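You operate a simulated robot arm through the tools that you are given. There is no shell and no other tool. Be economical: measure what you need, move in short steps, check, and stop when the job is done.

You run a simulated two-armed robot. Do the job below in one go: nothing can be reset, and whatever is moved stays where it is left.

Task
Hold the drip tray on the top of the low cupboard steady with one hand, lift the empty roll out of it with the other and set it down on the top of the low cupboard.

The check looks at the end state, three seconds after you hand in, the way a careful person would. Anything else that was tipped, shoved, dropped, spilled or broken makes it a failure.

Robot
Two 7-joint arms with two-finger parallel grippers on one trunk, on a base that drives. Base frame: it is fixed to the floor where the robot stands at the start and does not move with it; the origin is under the middle of the robot, x ahead of it, y to its left, z up. Readings come in mm, rad, newtons and seconds.
The left shoulder is at the start at [60, 147, 513], the right one opposite. With the tool pointing down near the work surface each hand reaches from about 100 to 720 mm from the robot's upright axis, wherever it stands, measured 20 degrees to its own side. Places, roughly: top of the low cupboard [700, -200, 600]. Payload 3.43 kg a hand.
The tool frame of a hand sits at the grasp point between the pads (the TCP): z along the fingers, y along the line on which they close. The tips reach 30 mm beyond it. The gripper opens to 94 mm. The fingers are 28 mm wide and 10 mm thick; the gripper's body (50 by 96 mm) begins 55 mm behind the TCP.
Orientation is told as [roll, pitch, yaw] about the base's x, y, z axes, in that order, counted from this pose: with the fingers straight down and closing along the base's y, the tool's x points along the base's -x, its y along +y and its z along -z.

Tools
- The arms move only by the tool step_arm. It takes "left_motion", "right_motion" or both (then of equal length, played together; a hand with none holds still); each is a list of rows, each an object (a shift or turn left out is 0, a gripper value left out holds the last) with "linear": the shift along the tool's x, y, z in units of 40 mm (1.0 is 40 mm), a list of three; "angular": the turn, a rotation vector about the tool's x, y, z in units of 4 degrees (1.0 is 4 degrees), a list of three; "hand": the gripper command, from -1 (fully open) to 1 (shut), values between in proportion. In form: [{"linear": [dx, dy, dz], "angular": [ax, ay, az], "hand": hand}, ...]. A call has 1 to 12 rows; each row shifts and turns the commanded pose from where the row before left it, along the tool's axes as they then stand. A call with a number of a shift or a turn outside -1 to 1 is refused whole. A row lasts 0.2 s, in which the tool goes at most 50 mm and 0.15 rad; a call with a longer step from one row to the next is refused whole, and so is a gripper value outside its range. Where a pose cannot be reached the arm comes as near as it can. A force on the tool above 40 N (or 10 N above the force at the start of the call, whichever is more), or a blocked arm, ends the call early, and 0.2 s more pass. The fingers move at their own pace (about 72 mm/s each) and stop on an object; they squeeze with about 42 N. The grip force told is the motor's: it shows also when the fingers shut on nothing. Time passes only in rows, and 0.2 s behind the last, so rows that do not move let the fingers close. The reply holds the time, the measured pose of the TCP, the force on the tool along the base axes, the opening and the grip force, in the units named above and with some noise, with the torque about the TCP (base axes, N m) and any sound that the robot's microphone picked up.
- Cameras (640 x 400 px; columns grow to the right, rows downward): "scene" is now at [56.8, -9.7, 1146.2]; the picture's right is [-0.11, -0.99, 0.00], its down [-0.58, 0.06, -0.81] and it looks along [0.81, -0.09, -0.58] (base axes); focal length 296 px, centre (320, 200). "left" rides on the left gripper at [76, -14, -103] in its tool frame; the picture's right is [0.18, 0.98, 0.00], its down [-0.75, 0.14, -0.64] and it looks along [-0.63, 0.12, 0.77] (tool axes); focal length 243 px, centre (320, 200). "right" rides on the right gripper at [76, 14, -102] in its tool frame; the picture's right is [-0.18, 0.98, 0.00], its down [-0.75, -0.14, -0.64] and it looks along [-0.63, -0.12, 0.77] (tool axes); focal length 243 px, centre (320, 200).
- grab_frame(camera): a new picture of that camera. No time passes.
- raise_lower(by): slides the trunk up (or, below 0, down) by that many mm; the arms and the scene camera ride with it, the base frame stays. It gives what a move gives, with no picture.
- steer(legs): drives the robot by 1 to 6 legs, each [ahead, left, turn to the left] in mm, mm and rad, along the robot's own axes; the way and the turn of a leg run together, so that a leg with both is an arc; at most 1500 mm and 3.142 rad a leg. The arms and the cameras ride along, it lands a little off, and it stops where it bumps. It gives what a move gives.
- pan_tilt(pan, tilt): turns the head with the scene camera to pan (to the left, within 1.501 rad either way) and tilt (down, from -0.506 to 1.204), counted from straight ahead of the robot. It gives what a move gives.
- probe_pixels(camera, pixels): for up to 12 pixels [column, row] of the newest picture of that camera ("zoom" is the newest enlarged one), the place [x, y, z] in the base frame of the surface seen there, good to about 3 mm. No time passes.
- inspect(camera, box): a new picture of the part [left, top, right, bottom] of that camera's present view, enlarged. No time passes.
- hand_in(): hands the job in; it is judged then, once.

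Go step by step. Measure first, check grasps and placings, and put right what went wrong. The budget is 80 turns and 70 pictures, counting those below and the enlarged ones. Unless the task says otherwise, let go and move clear before handing in, and close with one line.

The tools are called after ">>>" as a command line: name --argument value ..., lists and objects as JSON in quotes. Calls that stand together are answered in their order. step_arm: Moves the arms, as the interface text tells. Its arguments: {"type":"object","properties":{"left_motion":{"type":"array"},"right_motion":{"type":"array"}},"required":[]} The other tools are called the same way: raise_lower (by) slides the trunk up or down; steer (legs) drives the base; pan_tilt (pan, tilt) turns the head that bears the scene camera; grab_frame (camera) takes a picture; probe_pixels (camera, pixels) gives the place of the surface under pixels of a picture; inspect (camera, box) takes an enlarged picture of a part of a camera's view; hand_in () hands the job in.

At the start:

```text
t: 0.0
left_eef_pos: [390.2, 224.9, 926.2]
left_tcp_rot: [0.001, -0.001, 0.0]
left_contact_force: [0.9, 0.9, -0.9]
left_torque: [0.0, 0.0, 0.02]
left_opening: 93.9
left_grasp_force: 0.0
right_eef_pos: [362.9, -113.7, 949.2]
right_tcp_rot: [0.001, 0.001, -0.001]
right_contact_force: [0.1, 0.1, -0.2]
right_torque: [0.0, 0.0, 0.01]
right_opening: 94.3
right_grasp_force: 0.2
trunk travel left (down, up): [-220.0, 30.0]
robot x, y, heading: [-0.4, 0.5, -0.003]
head pan, tilt: [-0.106, 0.62]
```

scene: 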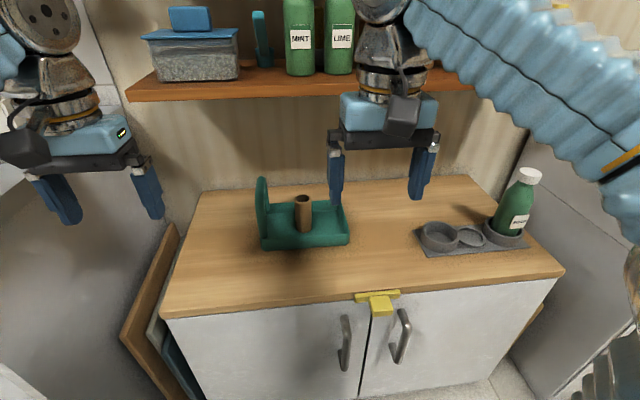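
right: 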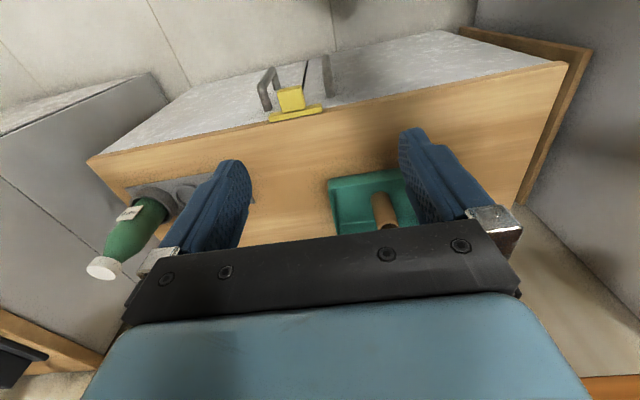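
left: 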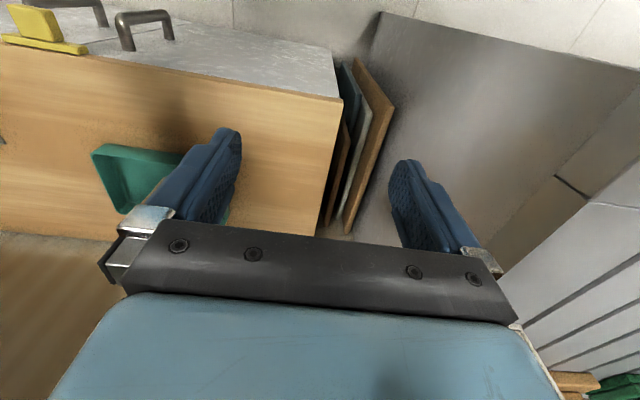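

The tray (green, around pixel 300,225) holds the brown roll at (303,213). I'll enlarge it and measure.

>>> inspect --camera "scene" --box '[230, 160, 370, 260]'

>>> probe_pixels --camera "scene" --pixels '[[303, 198], [303, 215], [303, 228], [262, 180], [262, 215], [264, 246], [348, 240], [340, 205], [325, 225], [230, 260], [380, 220], [300, 240]]'

```text
4.00 times, centred on (300, 210) of scene
```

zoom: 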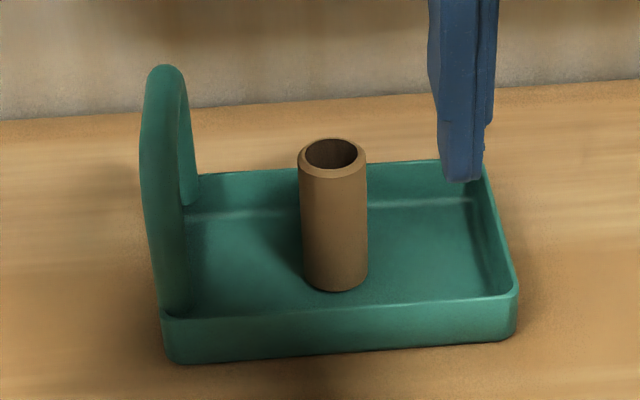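

```text
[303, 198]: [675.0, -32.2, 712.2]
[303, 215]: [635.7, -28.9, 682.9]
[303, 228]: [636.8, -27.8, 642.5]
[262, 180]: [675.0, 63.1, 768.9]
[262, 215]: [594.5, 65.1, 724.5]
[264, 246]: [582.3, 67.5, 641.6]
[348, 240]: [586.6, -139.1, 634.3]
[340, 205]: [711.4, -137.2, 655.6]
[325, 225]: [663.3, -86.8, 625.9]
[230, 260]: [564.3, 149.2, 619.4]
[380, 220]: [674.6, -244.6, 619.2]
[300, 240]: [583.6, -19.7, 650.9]
```

The tray spans roughly x 583–712, y -139–70, with an arch handle at y≈65 and the roll standing near (655,-29). I'll measure the roll rim and arch more finely.

>>> probe_pixels --camera "zoom" --pixels '[[332, 140], [332, 176], [301, 160], [364, 160], [334, 286], [166, 68], [148, 110], [186, 110], [190, 200], [165, 310], [500, 300], [440, 165]]'

>>> probe_pixels --camera "scene" --pixels '[[200, 290], [210, 195], [420, 240], [440, 230], [378, 293], [360, 185], [200, 95], [430, 80]]'

```text
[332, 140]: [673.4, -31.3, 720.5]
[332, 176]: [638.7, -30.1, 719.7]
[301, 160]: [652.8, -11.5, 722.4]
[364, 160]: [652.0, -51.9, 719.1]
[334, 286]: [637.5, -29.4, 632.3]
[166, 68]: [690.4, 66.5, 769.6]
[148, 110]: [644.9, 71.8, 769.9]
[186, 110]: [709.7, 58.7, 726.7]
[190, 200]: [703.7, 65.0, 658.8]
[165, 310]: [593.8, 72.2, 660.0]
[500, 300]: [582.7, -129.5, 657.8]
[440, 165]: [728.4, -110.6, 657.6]
```

```text
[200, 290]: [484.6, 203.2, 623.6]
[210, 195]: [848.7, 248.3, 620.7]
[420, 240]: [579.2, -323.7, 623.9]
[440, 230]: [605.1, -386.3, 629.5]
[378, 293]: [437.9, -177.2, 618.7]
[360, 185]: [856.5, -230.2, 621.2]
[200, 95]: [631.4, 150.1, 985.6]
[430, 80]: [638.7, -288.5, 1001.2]
```

The roll is about 40 mm wide, axis near (654,-31), z 626–721. The arch bar is at y≈65, 14 mm thick, top at 770. The shelf edge is at x≈631, z≈985, so I'll tilt both hands forward, and yaw the right one so the two hands stay clear of each other.

>>> step_arm --left_motion '[{"angular": [0, -1, 0]}, {"angular": [0, -1, 0]}, {"angular": [0, -1, 0]}, {"angular": [0, -1, 0]}, {"angular": [0, -1, 0]}, {"angular": [0, -1, 0]}, {"angular": [0, -1, 0]}, {"angular": [0, -1, 0]}, {"linear": [0, 0, 0]}, {"linear": [0, 0, 0]}]' --right_motion '[{"angular": [0, 0, -1]}, {"angular": [0, 0, -1]}, {"angular": [0, 0, -1]}, {"angular": [0, 0, -1]}, {"angular": [0, 0, -1]}, {"angular": [0, 0, -1]}, {"angular": [0, 0, -1]}, {"angular": [0, 0, -1]}, {"angular": [0, 0, -1]}, {"angular": [0, 0, -1]}]'

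>>> step_arm --right_motion '[{"angular": [0, -1, 0]}, {"angular": [0, -1, 0]}, {"angular": [0, -1, 0]}, {"angular": [0, -1, 0]}, {"angular": [0, -1, 0]}, {"angular": [0, -1, 0]}, {"angular": [0, -1, 0]}, {"angular": [0, -1, 0]}]'

```text
t: 2.2
left_eef_pos: [390.8, 225.7, 924.2]
left_tcp_rot: [-0.001, -0.557, -0.002]
left_contact_force: [0.1, -0.1, 0.0]
left_torque: [-0.01, 0.02, 0.0]
left_opening: 93.8
left_grasp_force: 0.1
right_eef_pos: [363.5, -114.0, 949.5]
right_tcp_rot: [-0.002, 0.0, 0.7]
right_contact_force: [-0.2, 0.5, 0.5]
right_torque: [-0.02, 0.01, -0.02]
right_opening: 94.3
right_grasp_force: 0.1
trunk travel left (down, up): [-220.0, 30.0]
robot x, y, heading: [1.6, -0.3, -0.001]
head pan, tilt: [-0.106, 0.62]
```

```text
t: 4.0
left_eef_pos: [390.5, 224.7, 924.6]
left_tcp_rot: [-0.002, -0.559, 0.0]
left_contact_force: [-0.1, 0.1, 0.5]
left_torque: [-0.04, -0.04, 0.01]
left_opening: 94.1
left_grasp_force: 0.2
right_eef_pos: [363.0, -113.5, 950.6]
right_tcp_rot: [0.001, -0.562, 0.701]
right_contact_force: [0.0, -0.4, -0.1]
right_torque: [0.01, 0.01, 0.03]
right_opening: 94.2
right_grasp_force: 0.1
trunk travel left (down, up): [-220.0, 30.0]
robot x, y, heading: [-0.8, 1.4, 0.003]
head pan, tilt: [-0.106, 0.62]
```

Both hands are tilted 32°. Next I'll move the left hand to its pre-grasp, 90 mm back from the arch along the fingers.

>>> step_arm --left_motion '[{"linear": [-0.47, -0.667, 0.769]}, {"linear": [-0.47, -0.667, 0.769]}, {"linear": [-0.47, -0.667, 0.769]}, {"linear": [-0.47, -0.667, 0.769]}, {"linear": [-0.47, -0.667, 0.769]}, {"linear": [-0.47, -0.667, 0.769]}, {"linear": [0, 0, 0]}]'

>>> grab_frame --camera "scene"

>>> grab_frame --camera "left"

```text
t: 5.6
left_eef_pos: [583.0, 64.4, 829.2]
left_tcp_rot: [0.0, -0.559, 0.0]
left_contact_force: [-0.1, -0.5, 0.5]
left_torque: [0.03, -0.04, -0.02]
left_opening: 94.2
left_grasp_force: 0.0
right_eef_pos: [364.2, -113.0, 950.7]
right_tcp_rot: [-0.001, -0.559, 0.698]
right_contact_force: [0.4, 0.2, 0.5]
right_torque: [0.03, 0.01, 0.02]
right_opening: 94.0
right_grasp_force: 0.2
trunk travel left (down, up): [-220.0, 30.0]
robot x, y, heading: [-1.8, 2.4, 0.001]
head pan, tilt: [-0.106, 0.62]
```

```text
65 pictures are left
```

scene: 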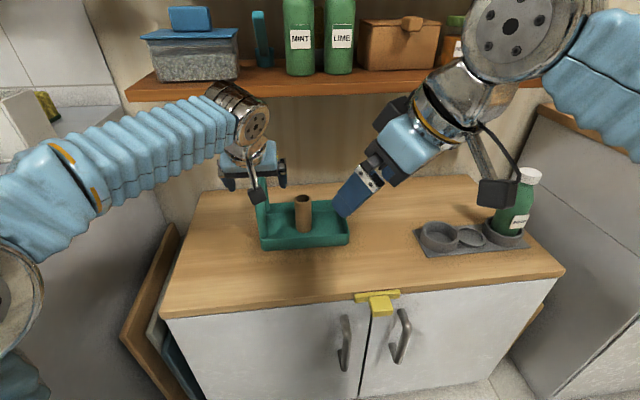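

```text
64 pictures are left
```

left: 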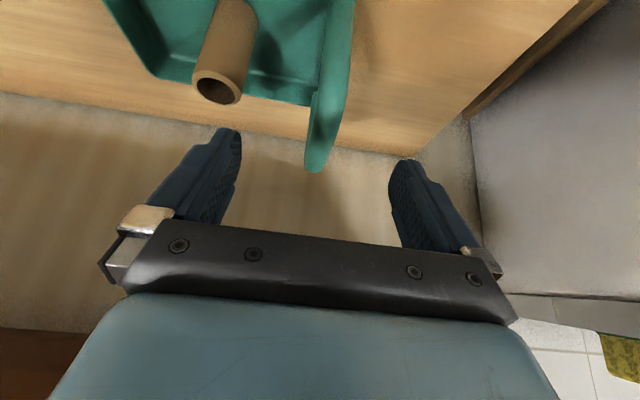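

The arch sits centred between the left fingers (tip at 315,170). I'll check the wrist's clearance to the shelf edge.

>>> probe_pixels --camera "scene" --pixels '[[228, 90], [255, 125], [215, 85], [240, 140], [300, 92], [300, 70], [265, 165], [130, 98]]'

>>> inspect --camera "scene" --box '[180, 60, 340, 260]'

>>> probe_pixels --camera "left" --pixels '[[315, 165], [330, 100], [338, 60], [345, 20], [220, 90], [322, 135]]'

```text
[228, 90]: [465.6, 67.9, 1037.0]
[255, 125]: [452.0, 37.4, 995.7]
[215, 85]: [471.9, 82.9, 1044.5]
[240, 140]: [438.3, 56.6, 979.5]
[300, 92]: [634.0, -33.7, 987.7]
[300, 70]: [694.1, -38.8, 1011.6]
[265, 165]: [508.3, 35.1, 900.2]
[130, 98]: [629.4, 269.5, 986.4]
```

```text
2.00 times, centred on (260, 160) of scene
```

zoom: 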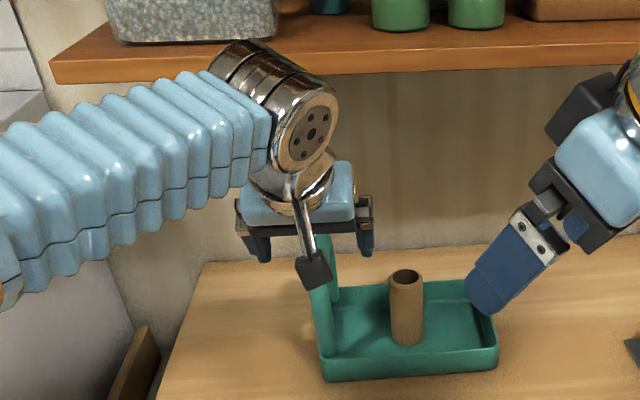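

```text
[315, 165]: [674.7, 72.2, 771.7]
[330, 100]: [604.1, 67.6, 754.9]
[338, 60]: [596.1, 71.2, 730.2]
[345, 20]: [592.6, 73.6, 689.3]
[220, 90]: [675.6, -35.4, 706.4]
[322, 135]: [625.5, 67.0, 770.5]
```

The wrist's far side stays about 40 mm short of the shelf, so I'll advance 90 mm onto the arch.

>>> step_arm --left_motion '[{"linear": [0, 0.02, 0.5]}, {"linear": [0, 0, 0.5]}, {"linear": [0, 0, 0.5]}, {"linear": [0, 0, 0.4]}, {"linear": [0, 0, 0.35]}, {"linear": [0, 0, 0]}]'

>>> grab_frame --camera "left"

>>> grab_frame --camera "scene"

```text
t: 7.0
left_eef_pos: [630.2, 65.9, 751.2]
left_tcp_rot: [0.0, -0.558, 0.001]
left_contact_force: [0.2, -0.2, 0.7]
left_torque: [0.03, -0.03, 0.0]
left_opening: 94.0
left_grasp_force: 0.1
right_eef_pos: [363.6, -113.6, 949.2]
right_tcp_rot: [0.001, -0.559, 0.699]
right_contact_force: [-0.4, 0.2, 0.8]
right_torque: [-0.01, -0.02, 0.03]
right_opening: 94.2
right_grasp_force: 0.2
trunk travel left (down, up): [-220.0, 30.0]
robot x, y, heading: [0.4, 0.3, -0.003]
head pan, tilt: [-0.106, 0.62]
```

```text
62 pictures are left
```

left: 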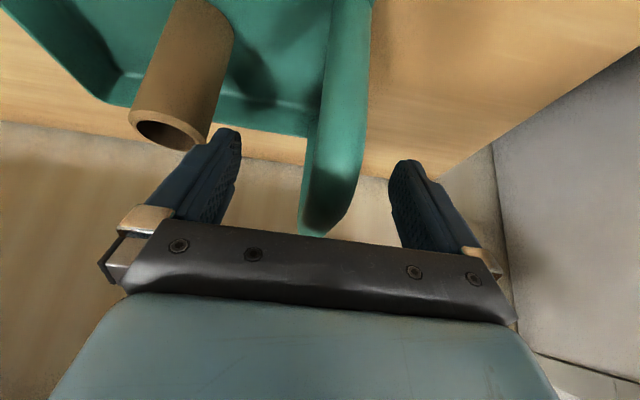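

```text
61 pictures are left
```

scene: 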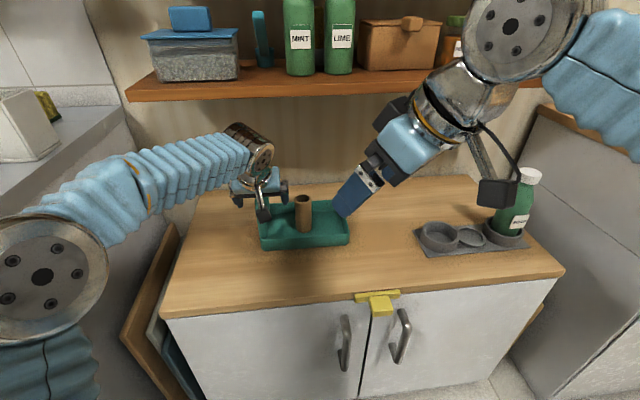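

The arch is between the left fingers with no contact force, so I'll close the left hand in stages.

>>> step_arm --left_motion '[{"hand": 0.3}, {"hand": 0.3}, {"hand": 0.55}, {"hand": 0.65}, {"hand": 0.75}, {"hand": 0.85}, {"hand": 1}, {"hand": 1}]'

>>> grab_frame --camera "left"

```text
t: 8.8
left_eef_pos: [632.9, 64.6, 751.1]
left_tcp_rot: [0.002, -0.557, 0.0]
left_contact_force: [0.5, 1.0, 0.5]
left_torque: [-0.05, 0.01, 0.23]
left_opening: 26.1
left_grasp_force: 41.8
right_eef_pos: [363.3, -113.9, 950.1]
right_tcp_rot: [-0.001, -0.558, 0.697]
right_contact_force: [1.0, -0.1, -0.1]
right_torque: [-0.01, -0.02, 0.0]
right_opening: 94.1
right_grasp_force: 0.0
trunk travel left (down, up): [-220.0, 30.0]
robot x, y, heading: [-4.7, 0.8, -0.002]
head pan, tilt: [-0.106, 0.62]
```

```text
60 pictures are left
```

left: 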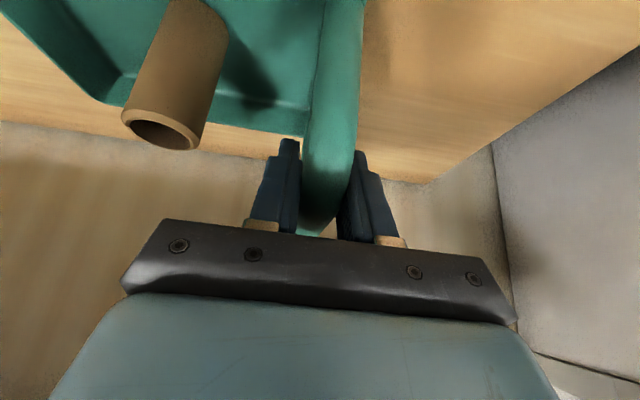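

The tray is held firmly (41.8 N at 26 mm). Now I'll bring the right hand to its pre-grasp, opened to about 72 mm.

>>> step_arm --right_motion '[{"linear": [-0.268, -0.344, 0.741], "hand": -0.55}, {"linear": [-0.268, -0.344, 0.741]}, {"linear": [-0.268, -0.344, 0.741]}, {"linear": [-0.268, -0.344, 0.741]}, {"linear": [-0.268, -0.344, 0.741]}, {"linear": [-0.268, -0.344, 0.741]}, {"linear": [-0.268, -0.344, 0.741]}, {"linear": [-0.268, -0.344, 0.741]}, {"linear": [-0.268, -0.344, 0.741]}, {"linear": [0, 0, 0]}]'

>>> grab_frame --camera "right"

>>> grab_frame --camera "scene"

```text
t: 11.0
left_eef_pos: [631.5, 65.1, 751.5]
left_tcp_rot: [-0.002, -0.559, 0.001]
left_contact_force: [-0.4, -0.7, 0.8]
left_torque: [-0.02, 0.0, 0.17]
left_opening: 26.0
left_grasp_force: 41.6
right_eef_pos: [613.7, -64.6, 777.1]
right_tcp_rot: [-0.002, -0.558, 0.697]
right_contact_force: [0.3, 0.1, 0.5]
right_torque: [-0.03, -0.02, -0.02]
right_opening: 72.8
right_grasp_force: 0.0
trunk travel left (down, up): [-220.0, 30.0]
robot x, y, heading: [1.7, 0.5, 0.001]
head pan, tilt: [-0.106, 0.62]
```

```text
59 pictures are left
```

right: 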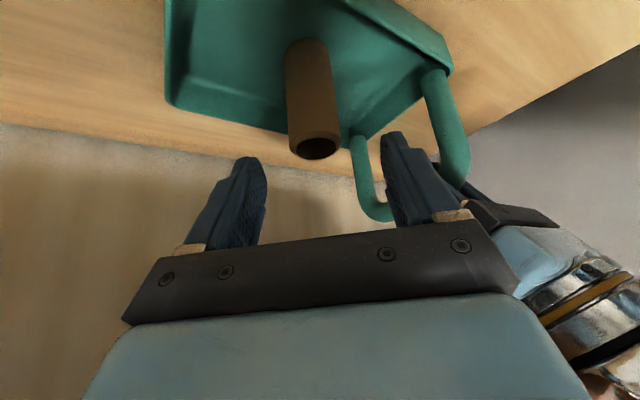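

```text
58 pictures are left
```

scene: 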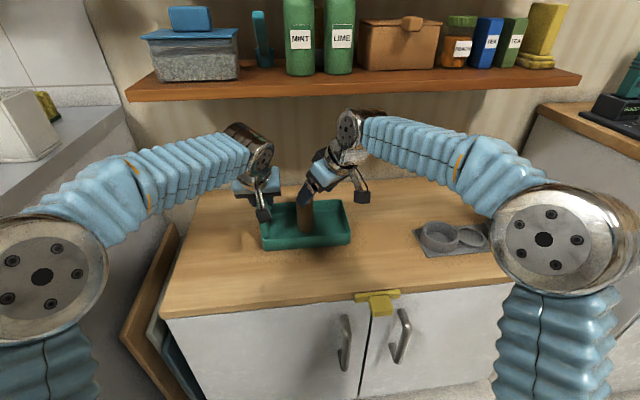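

The roll is centred between the right fingers at (315,140). I'll confirm its place and the clearance to the left hand.

>>> probe_pixels --camera "right" --pixels '[[291, 140], [338, 138], [314, 125], [308, 60], [316, 157]]'

>>> probe_pixels --camera "scene" --pixels '[[350, 120], [370, 112], [305, 205], [280, 185], [310, 160], [500, 185]]'

```text
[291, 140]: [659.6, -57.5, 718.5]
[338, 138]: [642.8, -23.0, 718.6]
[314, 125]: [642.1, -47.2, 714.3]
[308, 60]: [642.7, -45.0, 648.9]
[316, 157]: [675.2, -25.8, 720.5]
```

```text
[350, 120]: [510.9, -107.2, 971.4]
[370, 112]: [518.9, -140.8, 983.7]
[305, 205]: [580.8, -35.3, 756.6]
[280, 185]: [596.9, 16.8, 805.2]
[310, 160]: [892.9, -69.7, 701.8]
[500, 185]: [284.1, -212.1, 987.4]
```

The roll centre is at about (656,-35), so I'll advance 100 mm along the fingers with a small lateral fix.

>>> step_arm --right_motion '[{"linear": [0.06, -0.11, 0.1]}, {"linear": [0, 0, 0.5]}, {"linear": [0, 0, 0.5]}, {"linear": [0, 0, 0.5]}, {"linear": [0, 0, 0.5]}, {"linear": [0, 0, 0.4]}, {"linear": [0, 0, 0]}]'

>>> grab_frame --camera "right"

>>> inspect --camera "scene" --box '[220, 110, 380, 260]'

```text
t: 12.6
left_eef_pos: [630.0, 65.0, 752.5]
left_tcp_rot: [0.0, -0.558, 0.001]
left_contact_force: [1.0, 0.7, 1.5]
left_torque: [-0.02, 0.15, 0.1]
left_opening: 25.9
left_grasp_force: 41.4
right_eef_pos: [655.6, -37.4, 689.9]
right_tcp_rot: [0.001, -0.558, 0.699]
right_contact_force: [0.6, 1.1, -0.2]
right_torque: [0.02, -0.01, 0.02]
right_opening: 73.1
right_grasp_force: 0.0
trunk travel left (down, up): [-220.0, 30.0]
robot x, y, heading: [-3.0, -3.1, -0.004]
head pan, tilt: [-0.106, 0.62]
```

```text
57 pictures are left
```

right: 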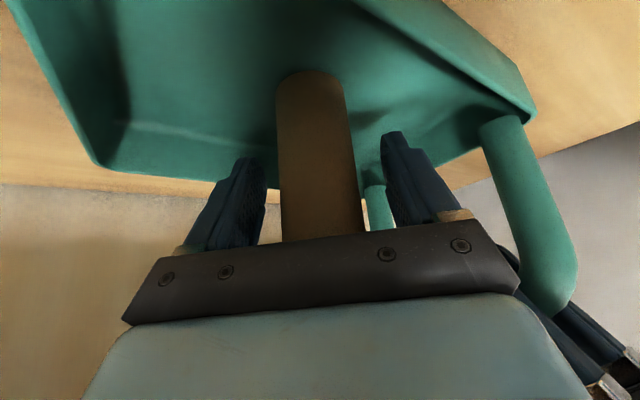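

```text
2.67 times, centred on (300, 185) of scene
```

zoom: 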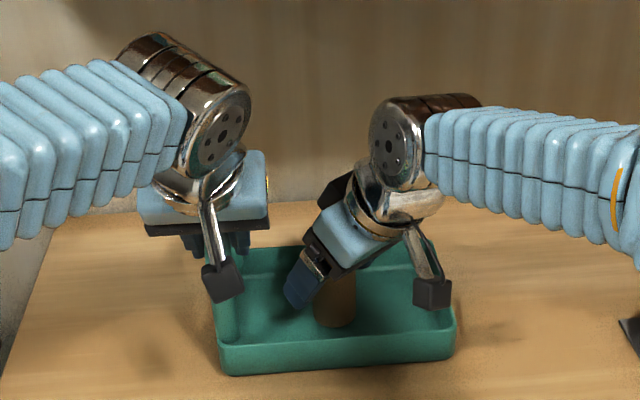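

The roll is between the fingers with no contact. I'll close the right hand in stages.

>>> step_arm --right_motion '[{"hand": -0.1}, {"hand": 0.0}, {"hand": 0.1}, {"hand": 0.2}, {"hand": 0.25}, {"hand": 0.25}]'

>>> grab_frame --camera "right"

```text
t: 14.0
left_eef_pos: [631.5, 65.7, 751.1]
left_tcp_rot: [0.001, -0.557, -0.003]
left_contact_force: [-0.3, 1.4, 0.5]
left_torque: [-0.05, -0.04, 0.08]
left_opening: 26.1
left_grasp_force: 41.6
right_eef_pos: [654.0, -37.3, 688.7]
right_tcp_rot: [0.0, -0.558, 0.698]
right_contact_force: [0.6, -0.4, 0.1]
right_torque: [-0.01, 0.03, -0.01]
right_opening: 45.1
right_grasp_force: 41.7
trunk travel left (down, up): [-220.0, 30.0]
robot x, y, heading: [-2.0, -0.0, -0.003]
head pan, tilt: [-0.106, 0.62]
```

```text
55 pictures are left
```

right: 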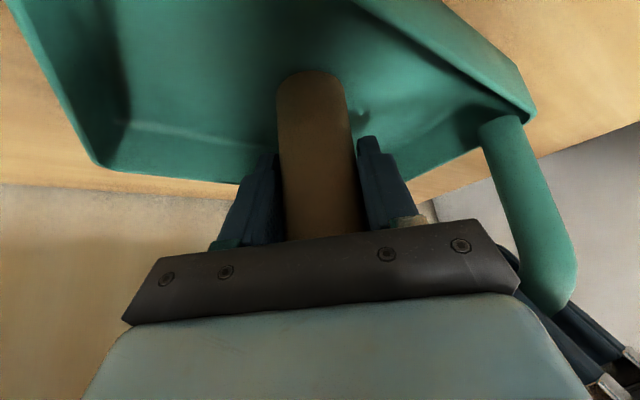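

The roll is gripped at 45 mm with 41.7 N. I'll lift straight up by 50 mm.

>>> step_arm --right_motion '[{"linear": [-0.1325, 0, -0.212]}, {"linear": [-0.1325, 0, -0.212]}, {"linear": [-0.1325, 0, -0.212]}, {"linear": [-0.1325, 0, -0.212]}, {"linear": [-0.1325, 0, -0.212]}, {"linear": [0, 0, 0]}]'

>>> grab_frame --camera "scene"

>>> grab_frame --camera "right"

```text
t: 15.4
left_eef_pos: [631.6, 64.6, 751.0]
left_tcp_rot: [-0.001, -0.559, -0.001]
left_contact_force: [0.2, 0.1, 0.8]
left_torque: [-0.03, -0.02, 0.09]
left_opening: 25.7
left_grasp_force: 42.1
right_eef_pos: [656.7, -35.1, 740.5]
right_tcp_rot: [-0.001, -0.559, 0.699]
right_contact_force: [0.5, 0.0, -0.5]
right_torque: [0.01, 0.01, 0.03]
right_opening: 45.1
right_grasp_force: 42.0
trunk travel left (down, up): [-220.0, 30.0]
robot x, y, heading: [-2.6, -0.2, -0.001]
head pan, tilt: [-0.106, 0.62]
```

```text
54 pictures are left
```

scene: 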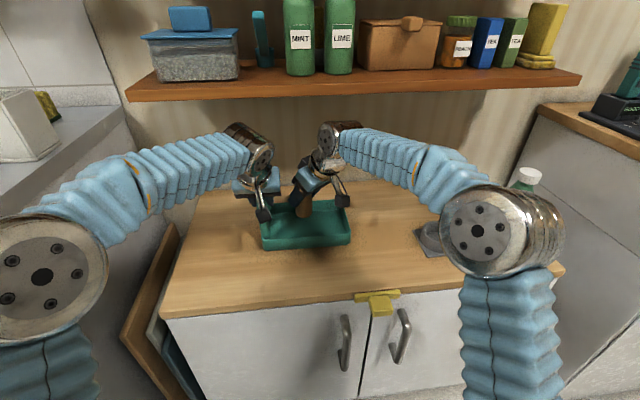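

```text
53 pictures are left
```

right: 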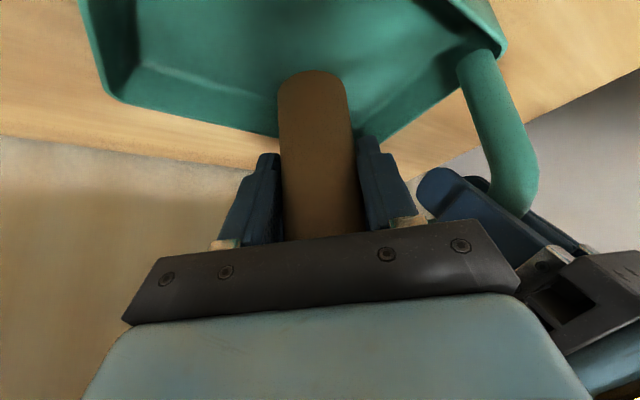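

The roll is clear (bottom ≈677 against rim 658) and the tray didn't move. I'll raise a little more and carry it right and back to a free spot near (575,-222).

>>> step_arm --right_motion '[{"linear": [-0.106, 0, -0.17]}, {"linear": [-0.106, 0, -0.17]}, {"linear": [0.61, -0.377, -0.455]}, {"linear": [0.61, -0.377, -0.455]}, {"linear": [0.61, -0.377, -0.455]}, {"linear": [0.61, -0.377, -0.455]}, {"linear": [0.61, -0.377, -0.455]}, {"linear": [0.61, -0.377, -0.455]}, {"linear": [0, 0, 0]}]'

>>> grab_frame --camera "scene"

>>> grab_frame --camera "right"

```text
t: 17.4
left_eef_pos: [631.7, 64.6, 752.1]
left_tcp_rot: [0.0, -0.557, -0.001]
left_contact_force: [-1.8, 0.6, -0.1]
left_torque: [0.03, -0.1, -0.01]
left_opening: 25.8
left_grasp_force: 41.6
right_eef_pos: [573.2, -225.6, 770.5]
right_tcp_rot: [0.0, -0.557, 0.698]
right_contact_force: [0.9, 0.8, 0.4]
right_torque: [-0.02, 0.02, 0.05]
right_opening: 44.6
right_grasp_force: 41.8
trunk travel left (down, up): [-220.0, 30.0]
robot x, y, heading: [-0.9, 1.0, 0.002]
head pan, tilt: [-0.106, 0.62]
```

```text
52 pictures are left
```

scene: 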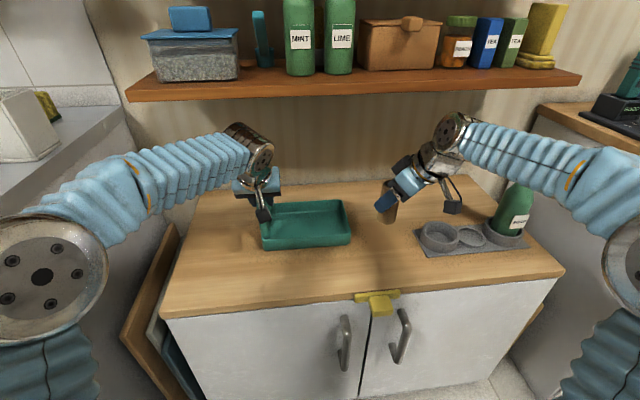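

```text
51 pictures are left
```

right: 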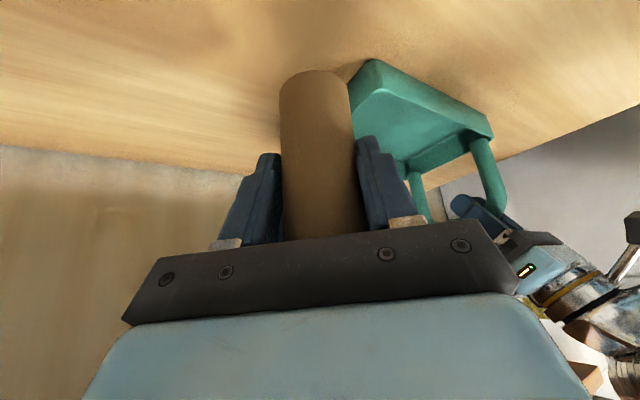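

The tray is empty and steady, and the roll hangs over free space. I'll lower it 70 mm and then measure the gap.

>>> step_arm --right_motion '[{"linear": [0.232, 0, 0.371]}, {"linear": [0.232, 0, 0.371]}, {"linear": [0.232, 0, 0.371]}, {"linear": [0.232, 0, 0.371]}, {"linear": [0, 0, 0]}]'

>>> inspect --camera "scene" --box '[340, 150, 500, 250]'

>>> grab_frame --camera "right"

```text
t: 18.6
left_eef_pos: [630.9, 65.6, 751.8]
left_tcp_rot: [0.0, -0.56, 0.001]
left_contact_force: [-0.7, 0.4, 0.2]
left_torque: [0.04, 0.14, 0.08]
left_opening: 25.8
left_grasp_force: 42.3
right_eef_pos: [575.3, -223.9, 699.0]
right_tcp_rot: [0.0, -0.558, 0.698]
right_contact_force: [0.4, -0.6, -0.1]
right_torque: [0.01, -0.02, 0.06]
right_opening: 44.5
right_grasp_force: 42.0
trunk travel left (down, up): [-220.0, 30.0]
robot x, y, heading: [-2.0, 2.5, -0.0]
head pan, tilt: [-0.106, 0.62]
```

```text
4.00 times, centred on (420, 200) of scene
```

zoom: 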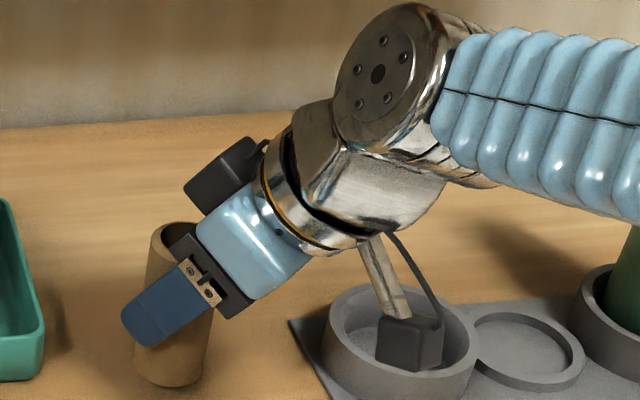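

```text
49 pictures are left
```

right: 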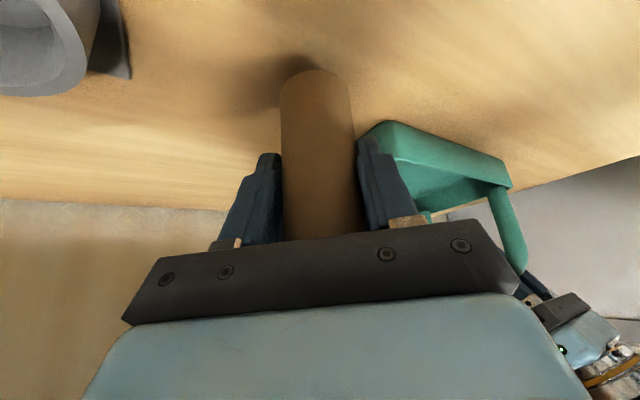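

The roll is about 15 mm above the top and the wrist camera (zoom 410,340) hangs over the grey cup. I'll check both gaps.

>>> probe_pixels --camera "zoom" --pixels '[[165, 385], [160, 355], [410, 350], [385, 395], [345, 310], [470, 320], [100, 380], [240, 390], [160, 240], [310, 370]]'

>>> probe_pixels --camera "right" --pixels '[[318, 75], [318, 150], [318, 220], [290, 110], [345, 110], [30, 75]]'

```text
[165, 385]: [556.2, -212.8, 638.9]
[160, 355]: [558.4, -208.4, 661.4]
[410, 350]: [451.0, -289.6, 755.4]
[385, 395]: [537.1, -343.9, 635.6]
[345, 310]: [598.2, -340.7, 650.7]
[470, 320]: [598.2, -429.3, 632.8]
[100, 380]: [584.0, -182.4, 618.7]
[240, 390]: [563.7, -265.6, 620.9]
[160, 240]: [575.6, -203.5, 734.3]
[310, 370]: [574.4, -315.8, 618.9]
```

```text
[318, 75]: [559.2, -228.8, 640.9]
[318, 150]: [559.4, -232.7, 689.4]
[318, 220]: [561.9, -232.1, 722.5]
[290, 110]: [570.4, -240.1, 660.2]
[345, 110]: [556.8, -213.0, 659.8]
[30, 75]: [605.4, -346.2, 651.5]
```

The roll is vertical and the camera is far above the cup. I'll lower gently in small steps until it touches.

>>> step_arm --right_motion '[{"linear": [0.053, 0, 0.085]}, {"linear": [0.053, 0, 0.085]}, {"linear": [0.053, 0, 0.085]}, {"linear": [0.013, 0, 0.021]}, {"linear": [0, 0, 0]}]'

>>> inspect --camera "scene" --box '[350, 190, 430, 250]'

```text
t: 19.8
left_eef_pos: [631.6, 64.7, 751.0]
left_tcp_rot: [-0.001, -0.559, 0.0]
left_contact_force: [-0.1, 0.2, 0.6]
left_torque: [-0.02, -0.03, 0.06]
left_opening: 25.9
left_grasp_force: 41.6
right_eef_pos: [573.7, -222.3, 686.9]
right_tcp_rot: [0.0, -0.557, 0.698]
right_contact_force: [0.7, 0.3, -0.8]
right_torque: [0.01, 0.0, 0.01]
right_opening: 44.5
right_grasp_force: 41.9
trunk travel left (down, up): [-220.0, 30.0]
robot x, y, heading: [2.6, -4.3, 0.002]
head pan, tilt: [-0.106, 0.62]
```

```text
6.67 times, centred on (390, 220) of scene
```

zoom: 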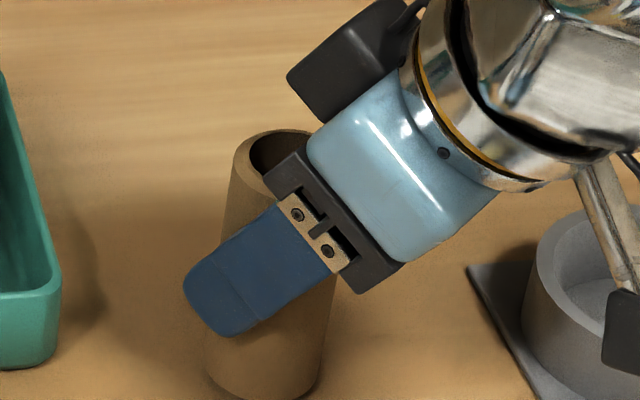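

No contact yet (force −0.8 N), so I'll go on down 1 mm at a time.

>>> step_arm --right_motion '[{"linear": [0.0133, 0, 0.0212]}, {"linear": [0.0133, 0, 0.0212]}, {"linear": [0, 0, 0]}]'

>>> step_arm --right_motion '[{"linear": [0.0133, 0, 0.0212]}, {"linear": [0, 0, 0]}]'

>>> inspect --camera "scene" --box '[350, 200, 430, 260]'

```text
t: 20.6
left_eef_pos: [631.8, 65.5, 751.6]
left_tcp_rot: [0.002, -0.559, -0.001]
left_contact_force: [0.3, -0.1, 0.5]
left_torque: [-0.01, -0.05, 0.04]
left_opening: 25.9
left_grasp_force: 41.8
right_eef_pos: [574.1, -224.1, 686.1]
right_tcp_rot: [-0.001, -0.559, 0.699]
right_contact_force: [0.3, -0.1, -0.1]
right_torque: [0.0, -0.01, -0.02]
right_opening: 44.6
right_grasp_force: 41.6
trunk travel left (down, up): [-220.0, 30.0]
robot x, y, heading: [-1.4, -0.8, -0.0]
head pan, tilt: [-0.106, 0.62]
```

```text
t: 21.2
left_eef_pos: [631.4, 64.5, 752.5]
left_tcp_rot: [0.0, -0.557, 0.0]
left_contact_force: [0.3, 0.0, 0.3]
left_torque: [-0.01, -0.12, 0.08]
left_opening: 25.8
left_grasp_force: 42.4
right_eef_pos: [574.1, -222.7, 685.3]
right_tcp_rot: [-0.002, -0.56, 0.7]
right_contact_force: [-1.6, -1.2, 8.2]
right_torque: [-0.18, -0.02, -0.04]
right_opening: 44.3
right_grasp_force: 41.7
trunk travel left (down, up): [-220.0, 30.0]
robot x, y, heading: [-2.1, -0.3, 0.001]
head pan, tilt: [-0.106, 0.62]
```

```text
6.67 times, centred on (390, 230) of scene
```

zoom: 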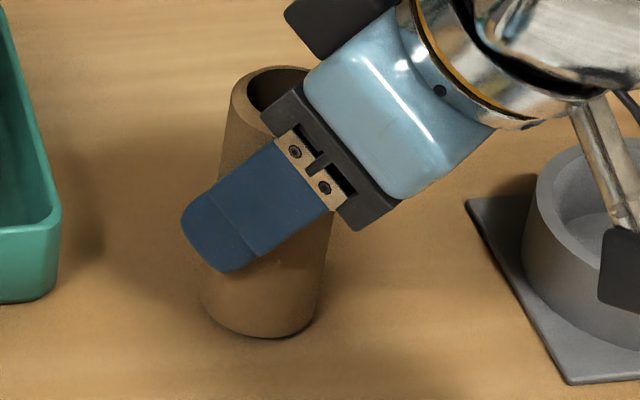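

The roll touches the top (+8 N). I'll open the right hand gradually.

>>> step_arm --right_motion '[{"hand": 0.03}, {"hand": -0.03}, {"hand": -0.15}, {"hand": -0.3}, {"hand": -0.5}, {"hand": -0.6}, {"hand": -0.6}]'

>>> grab_frame --camera "right"

```text
t: 22.8
left_eef_pos: [631.5, 66.5, 752.2]
left_tcp_rot: [0.0, -0.558, -0.001]
left_contact_force: [-1.2, 0.8, -0.2]
left_torque: [0.0, 0.02, 0.04]
left_opening: 25.7
left_grasp_force: 41.8
right_eef_pos: [575.5, -223.1, 684.6]
right_tcp_rot: [0.001, -0.558, 0.697]
right_contact_force: [0.5, 0.4, 0.2]
right_torque: [-0.01, 0.01, 0.03]
right_opening: 75.2
right_grasp_force: 0.0
trunk travel left (down, up): [-220.0, 30.0]
robot x, y, heading: [-2.1, -0.9, -0.002]
head pan, tilt: [-0.106, 0.62]
```

```text
46 pictures are left
```

right: 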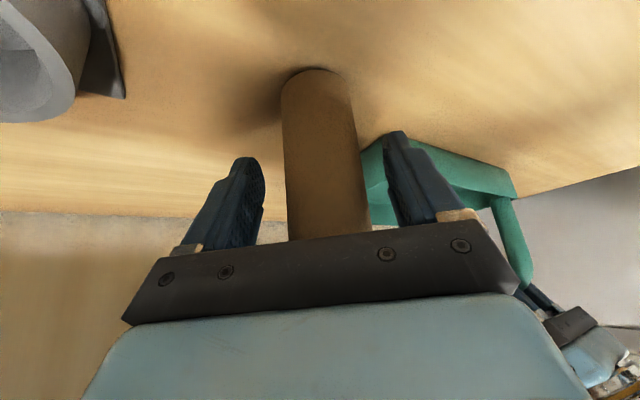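

The roll stands free between the open fingers. I'll back the right hand straight out along the fingers.

>>> step_arm --right_motion '[{"linear": [0, 0, -0.3]}, {"linear": [0, 0, -0.5]}, {"linear": [0, 0, -0.6]}, {"linear": [0, 0, -0.7]}, {"linear": [0, 0, -0.8]}, {"linear": [0, 0, -0.8]}, {"linear": [0, 0, -0.4]}]'

>>> step_arm --left_motion '[{"hand": 0.4}, {"hand": 0.3}, {"hand": 0.0}, {"hand": -0.4}, {"hand": -0.8}, {"hand": -0.9}, {"hand": -0.9}]'

>>> grab_frame --camera "left"

>>> grab_frame --camera "scene"

```text
t: 24.4
left_eef_pos: [632.5, 65.0, 752.1]
left_tcp_rot: [0.002, -0.558, 0.001]
left_contact_force: [-0.7, 0.2, -0.3]
left_torque: [-0.05, -0.19, 0.05]
left_opening: 26.0
left_grasp_force: 41.6
right_eef_pos: [508.8, -279.1, 823.4]
right_tcp_rot: [0.003, -0.557, 0.699]
right_contact_force: [-0.2, 0.4, 0.9]
right_torque: [0.01, 0.03, 0.0]
right_opening: 75.2
right_grasp_force: 0.1
trunk travel left (down, up): [-220.0, 30.0]
robot x, y, heading: [-4.5, -1.6, 0.002]
head pan, tilt: [-0.106, 0.62]
```

```text
t: 26.0
left_eef_pos: [632.0, 65.8, 751.3]
left_tcp_rot: [0.001, -0.557, 0.0]
left_contact_force: [0.4, -0.6, -0.5]
left_torque: [0.0, 0.02, 0.0]
left_opening: 89.5
left_grasp_force: 0.3
right_eef_pos: [507.8, -279.6, 822.5]
right_tcp_rot: [-0.002, -0.557, 0.699]
right_contact_force: [-0.5, -0.2, 0.8]
right_torque: [-0.01, -0.02, 0.03]
right_opening: 75.2
right_grasp_force: 0.0
trunk travel left (down, up): [-220.0, 30.0]
robot x, y, heading: [4.4, 1.0, 0.003]
head pan, tilt: [-0.106, 0.62]
```

```text
45 pictures are left
```

left: 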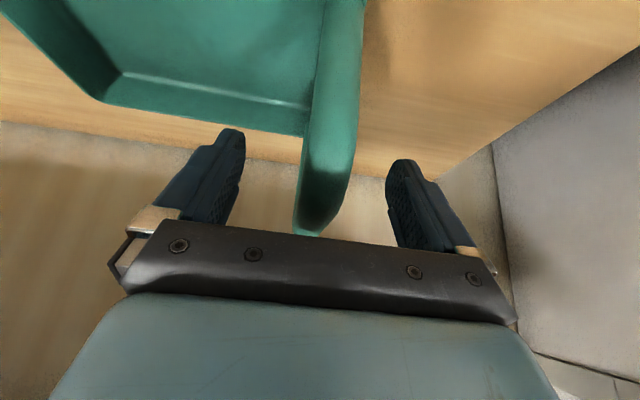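

```text
44 pictures are left
```

scene: 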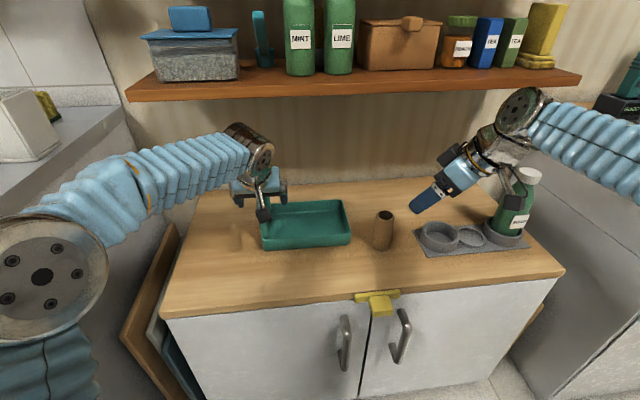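

The roll stands upright at (383,230) and the tray is undisturbed. I'll back the left hand out along its fingers.

>>> step_arm --left_motion '[{"linear": [0, 0, -0.3]}, {"linear": [0, 0, -0.5]}, {"linear": [0, 0, -0.6]}, {"linear": [0, 0, -0.7]}, {"linear": [0, 0, -0.8]}, {"linear": [0, 0, -0.8]}, {"linear": [0, 0, 0]}]'

>>> grab_frame --camera "scene"

>>> inspect --camera "scene" --box '[240, 160, 420, 270]'

```text
t: 27.6
left_eef_pos: [551.1, 67.4, 877.1]
left_tcp_rot: [0.0, -0.559, 0.0]
left_contact_force: [-0.6, -0.3, -0.4]
left_torque: [0.0, 0.0, -0.01]
left_opening: 89.4
left_grasp_force: 0.2
right_eef_pos: [507.9, -279.7, 823.2]
right_tcp_rot: [0.0, -0.557, 0.698]
right_contact_force: [0.8, 0.2, 0.6]
right_torque: [-0.01, -0.02, -0.02]
right_opening: 75.2
right_grasp_force: 0.1
trunk travel left (down, up): [-220.0, 30.0]
robot x, y, heading: [1.0, 2.3, 0.005]
head pan, tilt: [-0.106, 0.62]
```

```text
43 pictures are left
```

scene: 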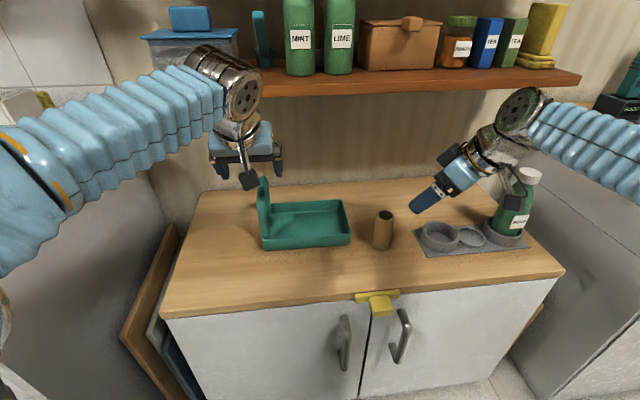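

```text
3.56 times, centred on (330, 215) of scene
```

zoom: 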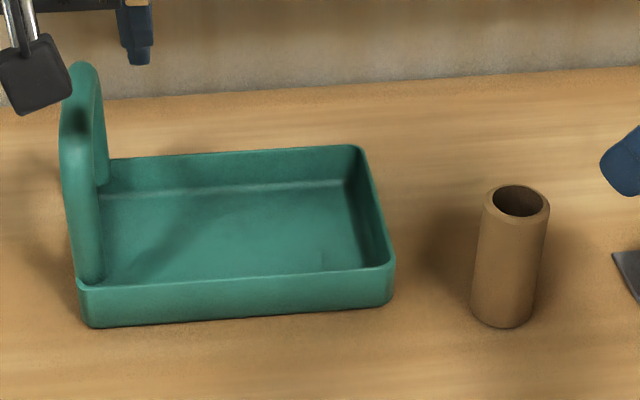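

The roll stands upright on the cupboard top (383,230), the tray is in its place, and both hands are clear. I'm handing in.

>>> hand_in

```text
The job is handed in.
```

I held the tray steady by its arch with the left hand, lifted the empty roll out with the right, and stood it upright on the top of the low cupboard. Both hands have let go and are clear, and I saw nothing else disturbed.
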